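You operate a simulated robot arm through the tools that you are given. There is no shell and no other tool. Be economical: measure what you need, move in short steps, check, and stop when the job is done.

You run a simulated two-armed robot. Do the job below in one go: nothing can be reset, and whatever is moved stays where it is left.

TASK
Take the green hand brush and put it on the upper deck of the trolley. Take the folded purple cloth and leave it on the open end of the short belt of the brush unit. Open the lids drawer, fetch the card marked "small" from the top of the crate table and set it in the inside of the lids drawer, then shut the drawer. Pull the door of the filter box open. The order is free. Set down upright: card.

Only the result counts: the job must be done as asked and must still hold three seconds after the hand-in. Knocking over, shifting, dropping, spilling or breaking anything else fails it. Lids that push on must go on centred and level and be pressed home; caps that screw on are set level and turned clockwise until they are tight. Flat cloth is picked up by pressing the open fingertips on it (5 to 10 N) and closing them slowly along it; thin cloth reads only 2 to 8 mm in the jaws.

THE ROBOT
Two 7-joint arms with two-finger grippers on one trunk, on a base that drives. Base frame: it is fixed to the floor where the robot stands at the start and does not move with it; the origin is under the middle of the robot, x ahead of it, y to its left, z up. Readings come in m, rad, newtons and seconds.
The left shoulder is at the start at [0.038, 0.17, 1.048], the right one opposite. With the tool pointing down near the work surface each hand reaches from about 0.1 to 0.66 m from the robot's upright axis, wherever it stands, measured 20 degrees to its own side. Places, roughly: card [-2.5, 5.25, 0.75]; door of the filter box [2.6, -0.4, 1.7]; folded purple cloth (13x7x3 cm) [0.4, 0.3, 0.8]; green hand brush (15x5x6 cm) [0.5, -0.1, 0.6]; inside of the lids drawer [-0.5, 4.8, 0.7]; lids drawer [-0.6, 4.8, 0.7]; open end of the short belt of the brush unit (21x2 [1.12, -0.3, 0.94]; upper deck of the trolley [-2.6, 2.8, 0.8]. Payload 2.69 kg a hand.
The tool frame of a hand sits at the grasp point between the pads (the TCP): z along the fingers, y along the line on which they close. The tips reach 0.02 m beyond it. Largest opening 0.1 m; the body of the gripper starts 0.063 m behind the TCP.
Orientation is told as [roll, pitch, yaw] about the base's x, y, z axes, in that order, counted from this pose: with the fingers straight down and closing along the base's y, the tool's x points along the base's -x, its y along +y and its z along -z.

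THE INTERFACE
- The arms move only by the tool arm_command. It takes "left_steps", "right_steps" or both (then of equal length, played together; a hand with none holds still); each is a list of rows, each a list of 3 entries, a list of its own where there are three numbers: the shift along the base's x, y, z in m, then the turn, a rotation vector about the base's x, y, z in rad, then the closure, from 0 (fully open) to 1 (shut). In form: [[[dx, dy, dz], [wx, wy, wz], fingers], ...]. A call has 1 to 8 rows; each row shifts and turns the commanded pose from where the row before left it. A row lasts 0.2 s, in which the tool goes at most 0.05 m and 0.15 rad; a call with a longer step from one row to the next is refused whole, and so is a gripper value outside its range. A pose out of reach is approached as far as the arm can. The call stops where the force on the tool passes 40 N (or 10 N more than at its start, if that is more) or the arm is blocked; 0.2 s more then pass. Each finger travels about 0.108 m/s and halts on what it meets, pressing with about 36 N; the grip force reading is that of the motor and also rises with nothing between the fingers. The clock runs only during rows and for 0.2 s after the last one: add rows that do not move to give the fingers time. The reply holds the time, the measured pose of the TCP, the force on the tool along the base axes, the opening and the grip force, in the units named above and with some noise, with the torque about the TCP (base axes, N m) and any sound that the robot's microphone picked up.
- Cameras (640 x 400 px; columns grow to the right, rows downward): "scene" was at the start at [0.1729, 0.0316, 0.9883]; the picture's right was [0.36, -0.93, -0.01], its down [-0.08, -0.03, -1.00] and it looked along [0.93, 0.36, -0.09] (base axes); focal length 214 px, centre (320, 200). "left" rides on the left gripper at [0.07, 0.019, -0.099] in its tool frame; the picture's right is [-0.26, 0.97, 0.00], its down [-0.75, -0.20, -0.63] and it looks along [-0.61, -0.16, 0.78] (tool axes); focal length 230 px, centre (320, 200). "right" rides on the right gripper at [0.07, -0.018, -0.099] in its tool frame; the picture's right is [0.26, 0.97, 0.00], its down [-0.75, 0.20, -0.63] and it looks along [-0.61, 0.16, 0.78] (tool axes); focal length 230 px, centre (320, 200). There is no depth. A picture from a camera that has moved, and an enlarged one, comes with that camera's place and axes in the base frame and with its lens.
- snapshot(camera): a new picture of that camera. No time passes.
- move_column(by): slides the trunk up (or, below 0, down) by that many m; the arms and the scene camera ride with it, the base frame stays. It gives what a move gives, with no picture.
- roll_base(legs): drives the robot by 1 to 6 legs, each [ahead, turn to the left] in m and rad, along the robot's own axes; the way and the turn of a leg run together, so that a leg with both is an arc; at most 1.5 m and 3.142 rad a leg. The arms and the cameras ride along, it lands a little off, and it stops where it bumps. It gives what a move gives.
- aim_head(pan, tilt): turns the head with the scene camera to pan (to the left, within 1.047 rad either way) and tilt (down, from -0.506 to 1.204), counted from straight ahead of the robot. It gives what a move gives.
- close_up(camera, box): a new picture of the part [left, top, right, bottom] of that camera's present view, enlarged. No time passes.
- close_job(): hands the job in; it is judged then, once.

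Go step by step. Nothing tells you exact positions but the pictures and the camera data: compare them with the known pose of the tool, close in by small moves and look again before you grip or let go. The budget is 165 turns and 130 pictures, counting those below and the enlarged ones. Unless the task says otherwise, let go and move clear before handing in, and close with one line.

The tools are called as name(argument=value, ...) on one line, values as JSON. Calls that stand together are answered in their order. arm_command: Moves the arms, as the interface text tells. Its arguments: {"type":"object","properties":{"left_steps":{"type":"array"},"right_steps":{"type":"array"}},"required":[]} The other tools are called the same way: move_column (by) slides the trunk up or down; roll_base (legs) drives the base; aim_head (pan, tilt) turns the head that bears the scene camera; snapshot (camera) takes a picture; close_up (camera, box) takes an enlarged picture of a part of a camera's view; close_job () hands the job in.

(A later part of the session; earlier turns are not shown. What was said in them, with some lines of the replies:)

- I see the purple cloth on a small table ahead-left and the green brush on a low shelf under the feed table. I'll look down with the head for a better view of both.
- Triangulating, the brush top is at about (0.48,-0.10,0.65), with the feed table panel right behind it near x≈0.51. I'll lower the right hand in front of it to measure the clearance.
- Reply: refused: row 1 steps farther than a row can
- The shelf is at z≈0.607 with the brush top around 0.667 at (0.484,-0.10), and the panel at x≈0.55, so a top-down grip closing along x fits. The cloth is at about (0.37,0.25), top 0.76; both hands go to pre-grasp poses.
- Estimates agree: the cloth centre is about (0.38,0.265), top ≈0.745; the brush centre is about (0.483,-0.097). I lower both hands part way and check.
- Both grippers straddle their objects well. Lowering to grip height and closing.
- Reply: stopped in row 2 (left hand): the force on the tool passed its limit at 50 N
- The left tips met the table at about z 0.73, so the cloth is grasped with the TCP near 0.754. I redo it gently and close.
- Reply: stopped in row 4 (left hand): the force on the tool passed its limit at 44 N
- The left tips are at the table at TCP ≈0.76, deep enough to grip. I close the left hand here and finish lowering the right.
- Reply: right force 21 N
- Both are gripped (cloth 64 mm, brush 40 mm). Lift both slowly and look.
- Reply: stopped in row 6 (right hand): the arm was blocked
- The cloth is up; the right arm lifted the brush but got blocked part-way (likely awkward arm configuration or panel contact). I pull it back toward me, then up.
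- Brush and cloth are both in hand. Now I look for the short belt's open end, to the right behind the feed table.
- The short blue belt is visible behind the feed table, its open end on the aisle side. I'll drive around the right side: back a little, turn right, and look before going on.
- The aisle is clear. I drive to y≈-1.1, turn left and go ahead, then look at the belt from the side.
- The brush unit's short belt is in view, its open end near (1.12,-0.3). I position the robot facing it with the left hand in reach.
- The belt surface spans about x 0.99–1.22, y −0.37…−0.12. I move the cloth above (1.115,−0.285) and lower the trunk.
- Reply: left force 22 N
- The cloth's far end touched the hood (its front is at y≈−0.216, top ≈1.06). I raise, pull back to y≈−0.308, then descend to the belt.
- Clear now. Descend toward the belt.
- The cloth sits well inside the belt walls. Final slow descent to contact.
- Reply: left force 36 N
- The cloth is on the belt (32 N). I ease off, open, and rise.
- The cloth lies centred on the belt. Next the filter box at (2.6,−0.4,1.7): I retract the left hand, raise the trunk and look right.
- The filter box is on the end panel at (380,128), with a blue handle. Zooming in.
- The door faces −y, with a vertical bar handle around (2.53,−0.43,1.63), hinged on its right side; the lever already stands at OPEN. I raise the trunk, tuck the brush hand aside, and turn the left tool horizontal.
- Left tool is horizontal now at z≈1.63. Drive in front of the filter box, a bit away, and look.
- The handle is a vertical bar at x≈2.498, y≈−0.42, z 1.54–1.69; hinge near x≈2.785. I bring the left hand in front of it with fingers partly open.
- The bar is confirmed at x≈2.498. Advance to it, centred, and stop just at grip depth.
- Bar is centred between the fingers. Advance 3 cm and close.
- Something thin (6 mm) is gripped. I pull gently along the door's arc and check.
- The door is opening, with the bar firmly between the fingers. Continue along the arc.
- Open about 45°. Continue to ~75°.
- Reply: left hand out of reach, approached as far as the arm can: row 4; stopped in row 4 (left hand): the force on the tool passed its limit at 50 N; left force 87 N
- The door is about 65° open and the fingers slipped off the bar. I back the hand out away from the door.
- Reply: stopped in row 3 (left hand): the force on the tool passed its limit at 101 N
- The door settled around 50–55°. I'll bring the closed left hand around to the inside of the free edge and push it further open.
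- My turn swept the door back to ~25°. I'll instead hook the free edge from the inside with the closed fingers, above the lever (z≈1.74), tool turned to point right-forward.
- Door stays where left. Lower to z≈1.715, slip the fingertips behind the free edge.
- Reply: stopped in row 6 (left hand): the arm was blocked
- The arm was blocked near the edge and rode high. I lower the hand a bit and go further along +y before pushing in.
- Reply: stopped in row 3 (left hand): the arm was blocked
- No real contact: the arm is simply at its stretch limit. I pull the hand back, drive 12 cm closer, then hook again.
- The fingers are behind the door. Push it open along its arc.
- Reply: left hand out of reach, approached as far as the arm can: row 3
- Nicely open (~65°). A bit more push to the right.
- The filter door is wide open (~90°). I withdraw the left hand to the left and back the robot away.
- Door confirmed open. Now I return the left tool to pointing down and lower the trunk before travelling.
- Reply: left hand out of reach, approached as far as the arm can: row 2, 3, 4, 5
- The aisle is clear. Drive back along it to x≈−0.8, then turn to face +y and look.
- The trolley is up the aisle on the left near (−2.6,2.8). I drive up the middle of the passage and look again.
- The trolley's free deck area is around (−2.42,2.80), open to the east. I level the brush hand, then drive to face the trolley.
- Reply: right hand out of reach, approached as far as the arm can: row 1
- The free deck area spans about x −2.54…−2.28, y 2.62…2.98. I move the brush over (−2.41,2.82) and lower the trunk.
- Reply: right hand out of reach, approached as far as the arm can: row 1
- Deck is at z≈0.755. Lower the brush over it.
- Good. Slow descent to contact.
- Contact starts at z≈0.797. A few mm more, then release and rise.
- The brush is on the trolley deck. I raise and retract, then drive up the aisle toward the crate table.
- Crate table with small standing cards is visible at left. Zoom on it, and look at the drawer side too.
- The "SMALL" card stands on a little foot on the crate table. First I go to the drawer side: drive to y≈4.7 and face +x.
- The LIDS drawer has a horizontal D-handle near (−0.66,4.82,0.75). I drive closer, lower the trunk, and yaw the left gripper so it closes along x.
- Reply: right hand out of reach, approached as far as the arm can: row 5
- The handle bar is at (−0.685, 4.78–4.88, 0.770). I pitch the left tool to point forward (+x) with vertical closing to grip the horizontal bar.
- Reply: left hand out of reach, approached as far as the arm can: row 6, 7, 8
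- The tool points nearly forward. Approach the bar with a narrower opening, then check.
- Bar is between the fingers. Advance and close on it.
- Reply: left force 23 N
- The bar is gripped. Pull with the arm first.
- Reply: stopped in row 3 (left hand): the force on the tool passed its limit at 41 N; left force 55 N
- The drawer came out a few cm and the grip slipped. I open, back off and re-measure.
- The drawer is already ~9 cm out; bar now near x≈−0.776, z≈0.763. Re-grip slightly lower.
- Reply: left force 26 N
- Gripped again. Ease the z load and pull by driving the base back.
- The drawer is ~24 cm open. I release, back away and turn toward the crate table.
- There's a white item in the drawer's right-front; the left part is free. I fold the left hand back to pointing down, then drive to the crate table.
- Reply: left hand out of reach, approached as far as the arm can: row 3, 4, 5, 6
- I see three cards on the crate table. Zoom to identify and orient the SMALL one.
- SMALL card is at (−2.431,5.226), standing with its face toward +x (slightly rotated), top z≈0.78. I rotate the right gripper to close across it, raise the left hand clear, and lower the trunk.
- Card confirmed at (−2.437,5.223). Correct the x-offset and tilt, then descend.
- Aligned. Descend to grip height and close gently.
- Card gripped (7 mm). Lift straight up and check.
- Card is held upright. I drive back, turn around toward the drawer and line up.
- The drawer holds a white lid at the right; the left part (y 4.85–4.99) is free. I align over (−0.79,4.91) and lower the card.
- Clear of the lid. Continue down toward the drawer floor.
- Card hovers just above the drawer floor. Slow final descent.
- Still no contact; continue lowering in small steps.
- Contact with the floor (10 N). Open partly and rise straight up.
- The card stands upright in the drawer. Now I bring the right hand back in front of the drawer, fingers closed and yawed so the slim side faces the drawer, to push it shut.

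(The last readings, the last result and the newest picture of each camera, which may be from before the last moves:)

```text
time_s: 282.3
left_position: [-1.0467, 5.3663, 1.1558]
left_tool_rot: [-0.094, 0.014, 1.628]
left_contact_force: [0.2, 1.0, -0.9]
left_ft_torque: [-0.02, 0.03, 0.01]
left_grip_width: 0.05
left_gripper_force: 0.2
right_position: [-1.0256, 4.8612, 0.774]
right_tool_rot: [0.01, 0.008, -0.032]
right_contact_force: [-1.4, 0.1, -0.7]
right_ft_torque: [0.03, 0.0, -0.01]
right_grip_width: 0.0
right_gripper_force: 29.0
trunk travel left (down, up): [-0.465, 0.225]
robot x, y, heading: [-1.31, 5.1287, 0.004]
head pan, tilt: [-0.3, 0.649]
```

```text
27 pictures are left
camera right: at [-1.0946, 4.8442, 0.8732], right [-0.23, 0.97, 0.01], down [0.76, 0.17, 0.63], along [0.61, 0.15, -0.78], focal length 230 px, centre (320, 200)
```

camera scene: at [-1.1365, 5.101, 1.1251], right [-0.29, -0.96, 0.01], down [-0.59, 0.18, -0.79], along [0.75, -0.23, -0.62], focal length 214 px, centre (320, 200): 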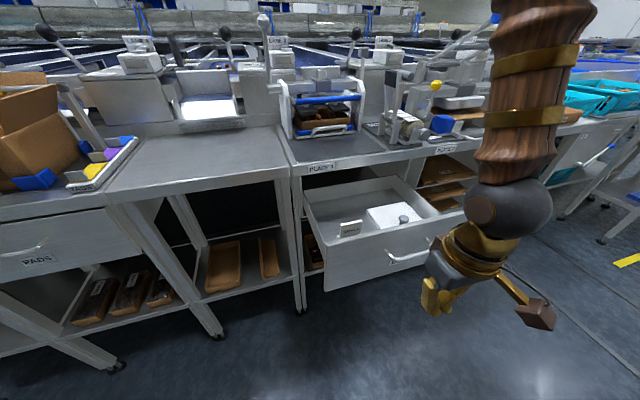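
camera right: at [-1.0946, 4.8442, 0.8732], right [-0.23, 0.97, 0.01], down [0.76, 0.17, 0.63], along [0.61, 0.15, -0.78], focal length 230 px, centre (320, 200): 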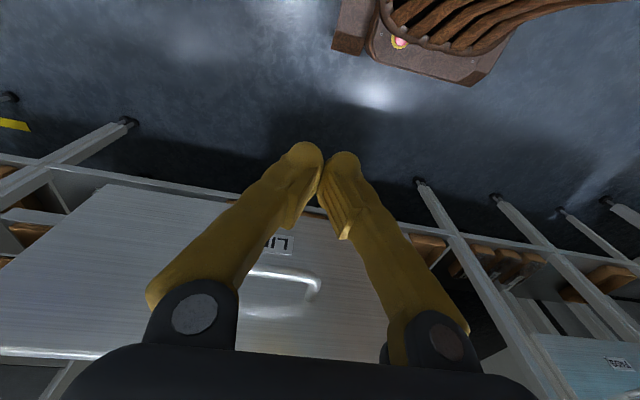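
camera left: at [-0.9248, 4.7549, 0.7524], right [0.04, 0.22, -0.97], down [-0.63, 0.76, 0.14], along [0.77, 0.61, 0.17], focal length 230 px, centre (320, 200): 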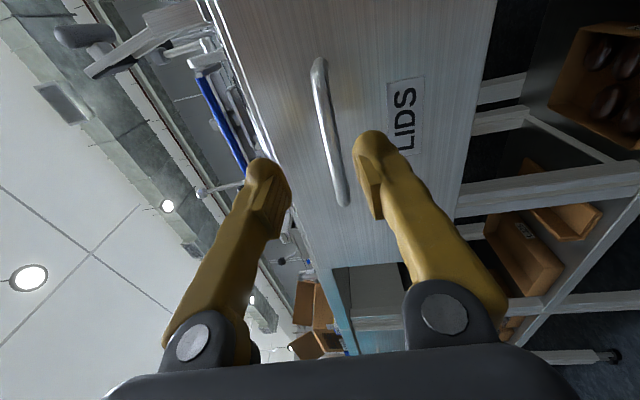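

Finger is aligned with the bar's left part. Lower 1 cm, roll forward 6 cm, then push gently with the arm.

arm_command(right_steps=[[[0, -0.005, -0.01], [0, 0, 0], 1]])

roll_base(legs=[[0.06, 0]])

arm_command(right_steps=[[[0.015, 0, 0], [0, 0, 0], 1], [[0.015, 0, 0], [0, 0, 0], 1], [[0.015, 0, 0], [0, 0, 0], 1], [[0.02, 0, 0], [0, 0, 0], 1], [[0.02, 0, 0], [0, 0, 0], 1], [[0.02, 0, 0], [0, 0, 0], 1], [[0.015, 0, 0], [0, 0, 0], 1], [[0.01, 0, 0], [0, 0, 0], 1]])

snapshot(camera="scene")

```text
time_s: 282.7
left_position: [-1.0462, 5.3655, 1.1569]
left_tool_rot: [-0.096, 0.016, 1.628]
left_contact_force: [0.7, -0.1, -0.3]
left_ft_torque: [0.0, -0.02, 0.03]
left_grip_width: 0.0498
left_gripper_force: 0.0
right_position: [-1.0261, 4.8568, 0.7646]
right_tool_rot: [0.011, 0.009, -0.032]
right_contact_force: [0.6, -0.2, 0.0]
right_ft_torque: [0.04, -0.01, 0.01]
right_grip_width: 0.0001
right_gripper_force: 30.0
trunk travel left (down, up): [-0.465, 0.225]
robot x, y, heading: [-1.3118, 5.1254, 0.002]
head pan, tilt: [-0.3, 0.649]
```

```text
time_s: 283.7
left_position: [-0.9963, 5.3664, 1.1536]
left_tool_rot: [-0.088, 0.011, 1.613]
left_contact_force: [-1.0, -0.4, -0.1]
left_ft_torque: [-0.01, -0.11, 0.0]
left_grip_width: 0.05
left_gripper_force: 0.0
right_position: [-0.968, 4.8572, 0.765]
right_tool_rot: [0.008, 0.006, -0.032]
right_contact_force: [0.0, 0.4, 0.8]
right_ft_torque: [-0.04, -0.03, 0.0]
right_grip_width: 0.0
right_gripper_force: 29.7
trunk travel left (down, up): [-0.465, 0.225]
robot x, y, heading: [-1.2492, 5.1256, 0.003]
head pan, tilt: [-0.3, 0.649]
```

```text
time_s: 285.5
left_position: [-0.9877, 5.3645, 1.1636]
left_tool_rot: [-0.112, 0.034, 1.652]
left_contact_force: [0.4, -0.4, 0.0]
left_ft_torque: [0.01, 0.0, -0.01]
left_grip_width: 0.0499
left_gripper_force: 0.1
right_position: [-0.8426, 4.8571, 0.7668]
right_tool_rot: [0.012, -0.001, -0.032]
right_contact_force: [-1.8, -0.5, -0.3]
right_ft_torque: [0.0, 0.06, -0.01]
right_grip_width: 0.0
right_gripper_force: 29.5
trunk travel left (down, up): [-0.465, 0.225]
robot x, y, heading: [-1.2486, 5.1273, 0.004]
head pan, tilt: [-0.3, 0.649]
```

```text
26 pictures are left
camera scene: at [-1.0762, 5.1013, 1.1252], right [-0.29, -0.96, 0.01], down [-0.59, 0.18, -0.79], along [0.75, -0.23, -0.62], focal length 214 px, centre (320, 200)
```

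scene: 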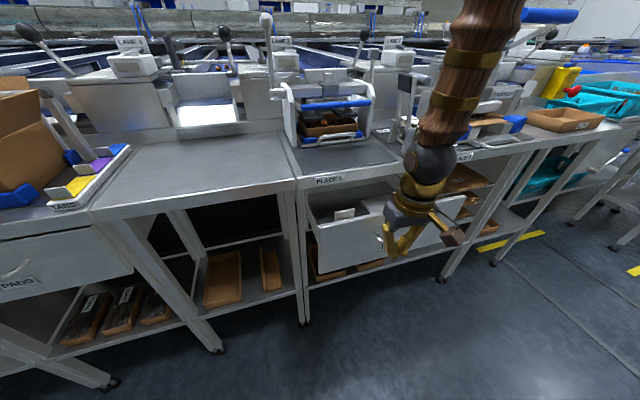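

The drawer slides in and the card stands. Continue, slowing at the end.

arm_command(right_steps=[[[0.015, 0, 0], [0, 0, 0], 1], [[0.018, 0, 0], [0, 0, 0], 1], [[0.018, 0, 0], [0, 0, 0], 1], [[0.018, 0, 0], [0, 0, 0], 1], [[0.015, 0, 0], [0, 0, 0], 1], [[0.012, 0, 0], [0, 0, 0], 1], [[0.01, 0, 0], [0, 0, 0], 1], [[0.006, 0, 0], [0, 0, 0], 1]])

close_up(camera="scene", box=[270, 130, 490, 290])

```text
time_s: 287.3
left_position: [-0.9868, 5.3666, 1.1651]
left_tool_rot: [-0.113, 0.033, 1.652]
left_contact_force: [0.5, -0.7, 0.6]
left_ft_torque: [0.0, -0.02, -0.01]
left_grip_width: 0.0497
left_gripper_force: 0.1
right_position: [-0.7303, 4.8573, 0.7652]
right_tool_rot: [0.01, 0.0, -0.031]
right_contact_force: [-0.7, -0.9, -1.5]
right_ft_torque: [-0.01, 0.05, -0.02]
right_grip_width: 0.0
right_gripper_force: 29.2
trunk travel left (down, up): [-0.465, 0.225]
robot x, y, heading: [-1.253, 5.1298, 0.001]
head pan, tilt: [-0.3, 0.649]
```

```text
2.50 times, centred on (380, 210) of scene
camera zoom: at [-1.0762, 5.1012, 1.1251], right [-0.29, -0.96, 0.01], down [-0.59, 0.18, -0.79], along [0.75, -0.23, -0.62], focal length 536 px, centre (170, 175)
```

zoom: 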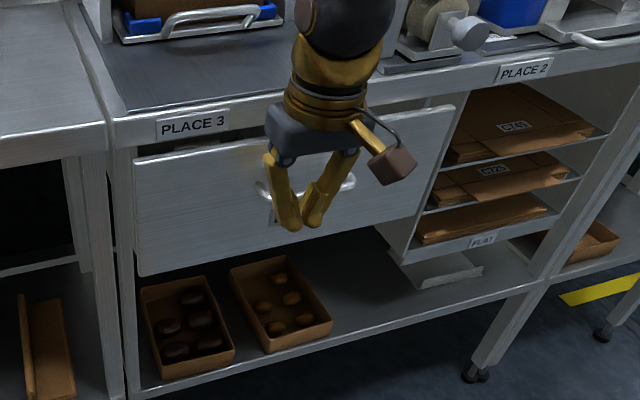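

Nearly shut (a couple of cm left). Push the rest gently until the stop.

arm_command(right_steps=[[[0.008, 0, 0], [0, 0, 0], 1], [[0.007, 0, 0], [0, 0, 0], 1], [[0.006, 0, 0], [0, 0, 0], 1], [[0.005, 0, 0], [0, 0, 0], 1], [[0.005, 0, 0], [0, 0, 0], 1], [[0, 0, 0], [0, 0, 0], 1]])

close_up(camera="scene", box=[270, 130, 490, 290])

```text
time_s: 288.4
left_position: [-0.99, 5.3655, 1.18]
left_tool_rot: [-0.151, 0.068, 1.693]
left_contact_force: [-0.2, 0.7, -0.2]
left_ft_torque: [-0.02, -0.03, 0.02]
left_grip_width: 0.0501
left_gripper_force: 0.1
right_position: [-0.7161, 4.8572, 0.7733]
right_tool_rot: [0.011, -0.012, -0.03]
right_contact_force: [-0.7, -0.1, -0.1]
right_ft_torque: [0.01, -0.04, -0.02]
right_grip_width: 0.0001
right_gripper_force: 29.1
trunk travel left (down, up): [-0.465, 0.225]
robot x, y, heading: [-1.2486, 5.1265, 0.004]
head pan, tilt: [-0.3, 0.649]
stopped in row 5 (right hand): the arm was blocked; the commanded pose is now the measured one
```

```text
2.50 times, centred on (380, 210) of scene
camera zoom: at [-1.0773, 5.1019, 1.1254], right [-0.29, -0.96, 0.01], down [-0.59, 0.18, -0.79], along [0.75, -0.23, -0.62], focal length 536 px, centre (170, 175)
```

zoom: 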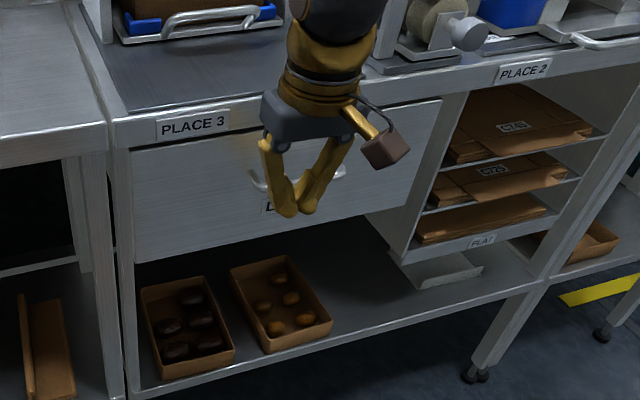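

It stopped; the front looks flush. I back the hand off and inspect.

arm_command(right_steps=[[[-0.03, 0, 0], [0, 0, 0], 1], [[-0.04, -0.02, 0], [0, 0, 0], 1], [[-0.04, -0.04, 0], [0, 0, 0], 1], [[-0.02, -0.04, 0], [0, 0, 0], 1]])

close_up(camera="scene", box=[270, 130, 490, 290])

snapshot(camera="right")

```text
refused: row 3 steps farther than a row can; nothing moved
```

```text
2.50 times, centred on (380, 210) of scene
camera zoom: at [-1.0773, 5.1019, 1.1254], right [-0.29, -0.96, 0.01], down [-0.59, 0.18, -0.79], along [0.75, -0.23, -0.62], focal length 536 px, centre (170, 175)
```

zoom: 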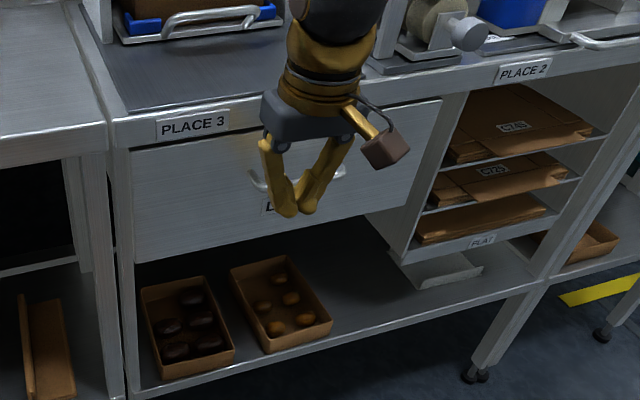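

```text
22 pictures are left
camera right: at [-0.7876, 4.84, 0.8717], right [-0.23, 0.97, 0.01], down [0.75, 0.17, 0.64], along [0.62, 0.15, -0.77], focal length 230 px, centre (320, 200)
```

right: 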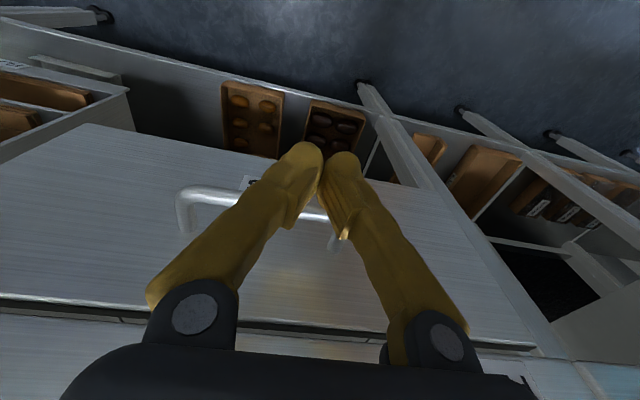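

arm_command(right_steps=[[[-0.03, 0, 0], [0, 0, 0], 1], [[-0.04, -0.02, 0], [0, 0, 0], 1], [[-0.03, -0.035, 0], [0, 0, 0], 1], [[-0.03, -0.035, 0], [0, 0, 0], 1], [[-0.03, -0.035, 0], [0, 0, 0], 1]])

close_up(camera="scene", box=[270, 130, 490, 290])

snapshot(camera="right")

```text
time_s: 289.6
left_position: [-0.99, 5.3643, 1.179]
left_tool_rot: [-0.149, 0.063, 1.691]
left_contact_force: [0.0, -0.3, 0.3]
left_ft_torque: [0.01, 0.0, -0.01]
left_grip_width: 0.0502
left_gripper_force: 0.0
right_position: [-0.8784, 4.7309, 0.7706]
right_tool_rot: [0.011, -0.006, -0.029]
right_contact_force: [0.8, -0.3, -0.1]
right_ft_torque: [0.01, -0.02, -0.02]
right_grip_width: 0.0
right_gripper_force: 29.7
trunk travel left (down, up): [-0.465, 0.225]
robot x, y, heading: [-1.2539, 5.1278, 0.001]
head pan, tilt: [-0.3, 0.649]
```

```text
2.50 times, centred on (380, 210) of scene
camera zoom: at [-1.0769, 5.1005, 1.1252], right [-0.29, -0.96, 0.0], down [-0.59, 0.18, -0.79], along [0.75, -0.23, -0.62], focal length 536 px, centre (170, 175)
```

zoom: 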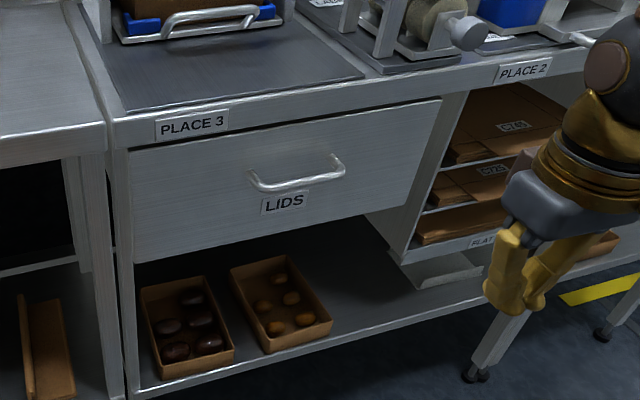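

```text
20 pictures are left
camera right: at [-0.9491, 4.714, 0.8702], right [-0.23, 0.97, 0.01], down [0.75, 0.17, 0.64], along [0.62, 0.15, -0.77], focal length 230 px, centre (320, 200)
```

right: 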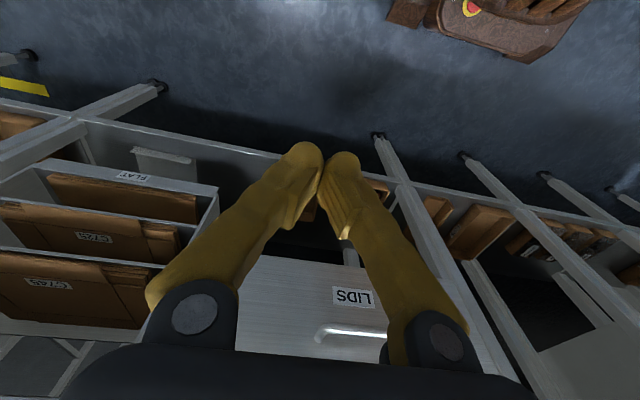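

It looks almost flush, but the stop may have been the arm's reach limit. I roll 10 cm closer and push once more with the arm at comfortable reach to be sure.

roll_base(legs=[[0.1, 0]])

arm_command(right_steps=[[[0, 0.035, -0.003], [0, 0, 0], 1], [[0, 0.035, -0.003], [0, 0, 0], 1], [[0, 0.03, 0], [0, 0, 0], 1], [[0.02, 0, 0], [0, 0, 0], 1], [[0.02, 0, 0], [0, 0, 0], 1], [[0, 0, 0], [0, 0, 0], 1]])

```text
time_s: 290.7
left_position: [-0.8854, 5.3665, 1.1771]
left_tool_rot: [-0.142, 0.064, 1.692]
left_contact_force: [-0.4, 0.3, 0.1]
left_ft_torque: [0.01, 0.07, 0.01]
left_grip_width: 0.0502
left_gripper_force: 0.0
right_position: [-0.7748, 4.7338, 0.7705]
right_tool_rot: [0.01, -0.005, -0.03]
right_contact_force: [0.9, -0.3, -0.3]
right_ft_torque: [0.0, 0.05, 0.02]
right_grip_width: 0.0001
right_gripper_force: 29.5
trunk travel left (down, up): [-0.465, 0.225]
robot x, y, heading: [-1.1496, 5.1264, 0.002]
head pan, tilt: [-0.3, 0.649]
```

```text
time_s: 292.1
left_position: [-0.8954, 5.3661, 1.1843]
left_tool_rot: [-0.136, 0.092, 1.732]
left_contact_force: [-0.1, 0.7, 1.0]
left_ft_torque: [0.01, -0.02, 0.01]
left_grip_width: 0.05
left_gripper_force: 0.0
right_position: [-0.749, 4.8326, 0.7718]
right_tool_rot: [0.01, -0.023, -0.029]
right_contact_force: [0.7, 0.6, -0.1]
right_ft_torque: [0.05, 0.0, 0.01]
right_grip_width: 0.0002
right_gripper_force: 29.5
trunk travel left (down, up): [-0.465, 0.225]
robot x, y, heading: [-1.1485, 5.1282, 0.007]
head pan, tilt: [-0.3, 0.649]
```

arm_command(right_steps=[[[0.015, 0, -0.004], [0, 0, 0], 1], [[0.012, 0, 0], [0, 0, 0], 1], [[0.008, 0, 0], [0, 0, 0], 1], [[0.008, 0, 0], [0, 0, 0], 1], [[0.008, 0, 0], [0, 0, 0], 1], [[0.006, 0, 0], [0, 0, 0], 1]])

snapshot(camera="right")

```text
time_s: 293.4
left_position: [-0.901, 5.3667, 1.1867]
left_tool_rot: [-0.103, 0.118, 1.771]
left_contact_force: [-0.7, 0.7, -0.2]
left_ft_torque: [0.0, -0.01, 0.02]
left_grip_width: 0.0499
left_gripper_force: 0.1
right_position: [-0.7164, 4.8355, 0.7718]
right_tool_rot: [0.012, -0.01, -0.029]
right_contact_force: [-0.2, 0.0, 0.7]
right_ft_torque: [0.0, 0.01, -0.01]
right_grip_width: 0.0
right_gripper_force: 29.0
trunk travel left (down, up): [-0.465, 0.225]
robot x, y, heading: [-1.1523, 5.1269, 0.003]
head pan, tilt: [-0.3, 0.649]
stopped in row 6 (right hand): the force on the tool passed its limit at 42 N (the readings are from after the stop); the commanded pose is now the measured one
```

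```text
19 pictures are left
camera right: at [-0.7872, 4.8169, 0.8694], right [-0.23, 0.97, 0.01], down [0.75, 0.17, 0.64], along [0.62, 0.15, -0.77], focal length 230 px, centre (320, 200)
```

right: 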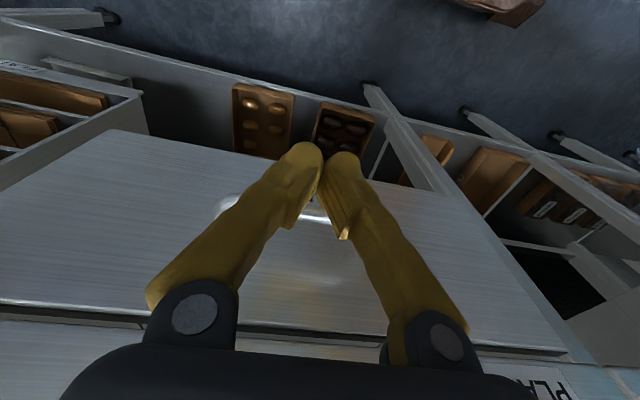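

Force reached 42 N against the stop. I back the hand off and inspect the gap closely.

arm_command(right_steps=[[[-0.03, 0, 0], [0, 0, 0], 1], [[-0.03, 0, 0], [0, 0, 0], 1], [[-0.01, -0.045, 0], [0, 0, 0], 1], [[0, -0.045, 0], [0, 0, 0], 1], [[0, -0.045, 0], [0, 0, 0], 1]])

aim_head(pan=-0.5, tilt=0.65)

snapshot(camera="scene")

```text
time_s: 294.6
left_position: [-0.9027, 5.3639, 1.1869]
left_tool_rot: [-0.104, 0.115, 1.769]
left_contact_force: [-0.6, -0.4, 0.4]
left_ft_torque: [0.04, -0.02, -0.01]
left_grip_width: 0.0501
left_gripper_force: 0.0
right_position: [-0.787, 4.6975, 0.771]
right_tool_rot: [0.015, -0.011, -0.03]
right_contact_force: [0.1, -0.3, 0.4]
right_ft_torque: [0.01, 0.01, 0.01]
right_grip_width: 0.0
right_gripper_force: 29.3
trunk travel left (down, up): [-0.465, 0.225]
robot x, y, heading: [-1.1498, 5.1283, 0.003]
head pan, tilt: [-0.3, 0.649]
```

```text
time_s: 295.4
left_position: [-0.9033, 5.3651, 1.1879]
left_tool_rot: [-0.105, 0.115, 1.771]
left_contact_force: [0.0, -0.2, -0.2]
left_ft_torque: [-0.02, 0.05, -0.01]
left_grip_width: 0.0501
left_gripper_force: 0.0
right_position: [-0.7875, 4.6996, 0.7702]
right_tool_rot: [0.016, -0.01, -0.028]
right_contact_force: [0.7, -0.8, 0.6]
right_ft_torque: [0.01, -0.04, -0.02]
right_grip_width: 0.0
right_gripper_force: 29.4
trunk travel left (down, up): [-0.465, 0.225]
robot x, y, heading: [-1.1494, 5.128, -0.001]
head pan, tilt: [-0.499, 0.649]
```

```text
18 pictures are left
camera scene: at [-0.983, 5.0857, 1.1253], right [-0.48, -0.88, 0.01], down [-0.55, 0.29, -0.79], along [0.69, -0.38, -0.62], focal length 214 px, centre (320, 200)
```

scene: 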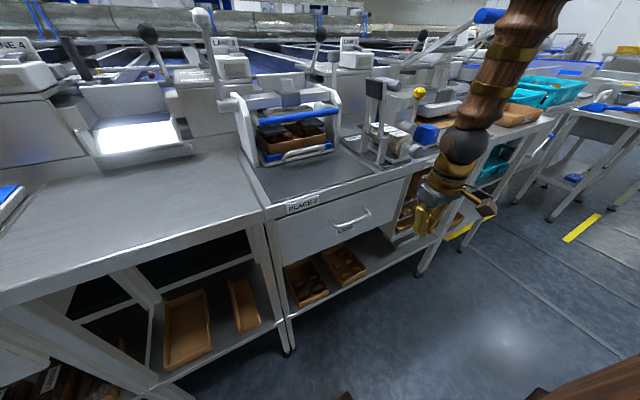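

close_up(camera="scene", box=[250, 160, 420, 270])

```text
3.64 times, centred on (335, 215) of scene
camera zoom: at [-0.983, 5.0857, 1.1253], right [-0.48, -0.88, 0.01], down [-0.55, 0.29, -0.79], along [0.69, -0.38, -0.62], focal length 780 px, centre (266, 146)
```

zoom: 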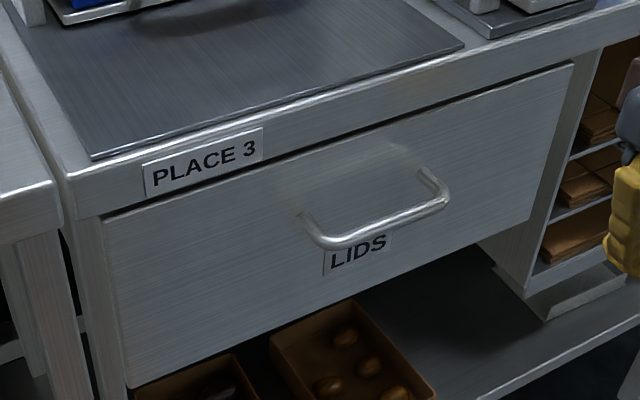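

The lip is close to where the gripper body ended, so that stop may have been the body on the lip. I pitch the fingers forward so only the tips touch, and push on the drawer face beside the handle.

arm_command(right_steps=[[[-0.01, 0.01, 0], [0, -0.14, 0], 1], [[-0.01, 0.01, 0], [0, -0.14, 0], 1], [[0, 0, -0.005], [0, -0.14, 0], 1], [[0, 0, -0.01], [0, -0.14, 0], 1], [[0, 0, -0.01], [0, -0.14, 0], 1], [[0.015, 0, 0], [0, 0, 0], 1], [[0.02, 0, 0], [0, 0, 0], 1], [[0.02, 0, 0], [0, 0, 0], 1]])

arm_command(right_steps=[[[0.015, 0, 0], [0, 0, 0], 1], [[0.015, 0, 0], [0, 0, 0], 1], [[0.012, 0, 0], [0, 0, 0], 1], [[0.01, 0, 0], [0, 0, 0], 1], [[0.008, 0, 0], [0, 0, 0], 1], [[0.008, 0, 0], [0, 0, 0], 1], [[0.008, 0, 0], [0, 0, 0], 1]])

close_up(camera="scene", box=[250, 160, 420, 270])

```text
time_s: 297.2
left_position: [-0.9022, 5.365, 1.185]
left_tool_rot: [-0.105, 0.118, 1.769]
left_contact_force: [0.4, 0.1, -0.1]
left_ft_torque: [-0.01, -0.01, 0.02]
left_grip_width: 0.05
left_gripper_force: 0.1
right_position: [-0.752, 4.7173, 0.7449]
right_tool_rot: [0.039, -0.71, -0.043]
right_contact_force: [0.2, 0.8, -0.9]
right_ft_torque: [0.0, 0.02, 0.01]
right_grip_width: 0.0001
right_gripper_force: 29.3
trunk travel left (down, up): [-0.465, 0.225]
robot x, y, heading: [-1.1496, 5.1289, 0.006]
head pan, tilt: [-0.499, 0.649]
```

```text
time_s: 298.8
left_position: [-0.9045, 5.366, 1.187]
left_tool_rot: [-0.108, 0.117, 1.77]
left_contact_force: [0.0, -0.1, -0.3]
left_ft_torque: [-0.02, 0.03, -0.03]
left_grip_width: 0.0503
left_gripper_force: 0.1
right_position: [-0.6796, 4.7191, 0.7452]
right_tool_rot: [0.037, -0.706, -0.04]
right_contact_force: [-10.1, 0.8, 3.1]
right_ft_torque: [-0.03, -0.01, 0.05]
right_grip_width: 0.0001
right_gripper_force: 29.6
trunk travel left (down, up): [-0.465, 0.225]
robot x, y, heading: [-1.1509, 5.1245, 0.0]
head pan, tilt: [-0.499, 0.649]
```

```text
3.64 times, centred on (335, 215) of scene
camera zoom: at [-0.9842, 5.0858, 1.1255], right [-0.48, -0.88, 0.01], down [-0.54, 0.29, -0.79], along [0.69, -0.38, -0.62], focal length 780 px, centre (266, 146)
```

zoom: 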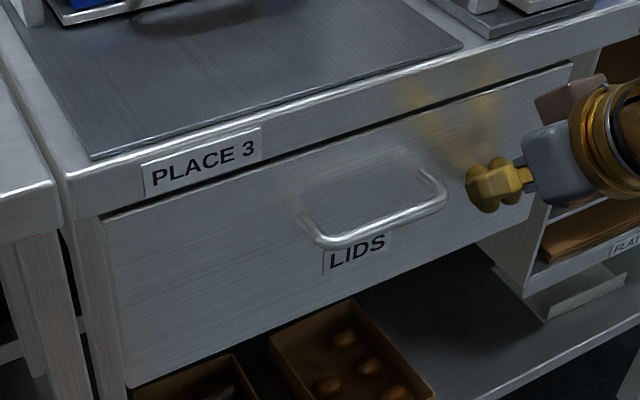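

Tips now press on the face (10 N). Keep pushing to the stop.

arm_command(right_steps=[[[0.006, 0, 0], [0, 0, 0], 1], [[0.006, 0, 0], [0, 0, 0], 1], [[0.006, 0, 0], [0, 0, 0], 1], [[0.006, 0, 0], [0, 0, 0], 1], [[0.006, 0, 0], [0, 0, 0], 1]])

close_up(camera="scene", box=[250, 160, 420, 270])

```text
time_s: 299.3
left_position: [-0.9101, 5.3651, 1.1928]
left_tool_rot: [-0.086, 0.119, 1.774]
left_contact_force: [1.4, 0.3, -0.3]
left_ft_torque: [0.02, 0.08, 0.02]
left_grip_width: 0.0499
left_gripper_force: 0.1
right_position: [-0.6852, 4.7169, 0.7468]
right_tool_rot: [0.039, -0.704, -0.045]
right_contact_force: [0.4, -0.1, -0.2]
right_ft_torque: [-0.01, 0.03, 0.03]
right_grip_width: 0.0
right_gripper_force: 29.1
trunk travel left (down, up): [-0.465, 0.225]
robot x, y, heading: [-1.1508, 5.1248, 0.002]
head pan, tilt: [-0.499, 0.649]
stopped in row 2 (right hand): the force on the tool passed its limit at 44 N (the readings are from after the stop); the commanded pose is now the measured one
```

```text
3.64 times, centred on (335, 215) of scene
camera zoom: at [-0.9827, 5.085, 1.125], right [-0.48, -0.88, 0.01], down [-0.54, 0.29, -0.79], along [0.69, -0.38, -0.62], focal length 780 px, centre (266, 146)
```

zoom: 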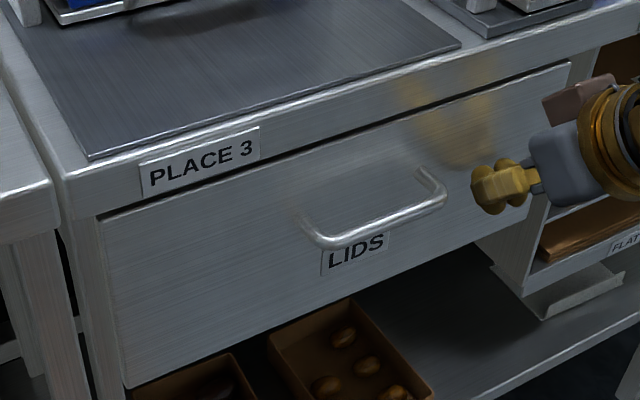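

The drawer does not move further at 44 N, so it is fully shut. I back away clear.

arm_command(right_steps=[[[-0.03, 0, 0], [0, 0, 0], 1], [[-0.04, 0, 0], [0, 0, 0], 1], [[-0.04, 0, 0.01], [0, 0, 0], 1]])

roll_base(legs=[[-0.35, 0]])

snapshot(camera="scene")

```text
time_s: 300.1
left_position: [-0.9131, 5.3646, 1.1931]
left_tool_rot: [-0.085, 0.119, 1.775]
left_contact_force: [-0.5, 0.5, 1.0]
left_ft_torque: [0.0, -0.02, 0.01]
left_grip_width: 0.0497
left_gripper_force: 0.0
right_position: [-0.7975, 4.7167, 0.7591]
right_tool_rot: [0.039, -0.711, -0.044]
right_contact_force: [0.7, 0.7, -0.3]
right_ft_torque: [0.0, -0.05, 0.0]
right_grip_width: 0.0001
right_gripper_force: 29.8
trunk travel left (down, up): [-0.465, 0.225]
robot x, y, heading: [-1.1478, 5.1262, 0.005]
head pan, tilt: [-0.499, 0.649]
```

```text
time_s: 302.4
left_position: [-1.2659, 5.3651, 1.1953]
left_tool_rot: [-0.084, 0.12, 1.777]
left_contact_force: [-0.7, 0.3, 0.6]
left_ft_torque: [0.0, 0.0, 0.0]
left_grip_width: 0.0499
left_gripper_force: 0.0
right_position: [-1.149, 4.7173, 0.7584]
right_tool_rot: [0.041, -0.709, -0.041]
right_contact_force: [-0.3, 0.2, 0.7]
right_ft_torque: [-0.05, 0.02, -0.01]
right_grip_width: 0.0
right_gripper_force: 29.7
trunk travel left (down, up): [-0.465, 0.225]
robot x, y, heading: [-1.5043, 5.1297, 0.0]
head pan, tilt: [-0.499, 0.649]
```

```text
14 pictures are left
camera scene: at [-1.3363, 5.0854, 1.1254], right [-0.48, -0.88, 0.01], down [-0.54, 0.29, -0.79], along [0.69, -0.38, -0.62], focal length 214 px, centre (320, 200)
```

scene: 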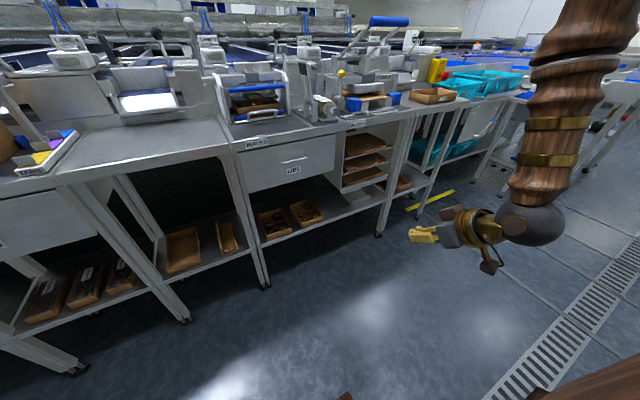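

The drawer is shut and looks like its neighbours; all four parts of the job are done and both hands are clear, so I hand in.

close_job()

```text
The job is handed in.
```

The job is handed in: the brush is on the trolley's upper deck, the cloth is on the belt's open end, the "small" card is upright in the shut lids drawer, and the filter box door is open. I saw the card standing until the drawer was about half closed but couldn't see it after that, and the dustpan beside the brush may have moved a few millimetres when I picked the brush up.
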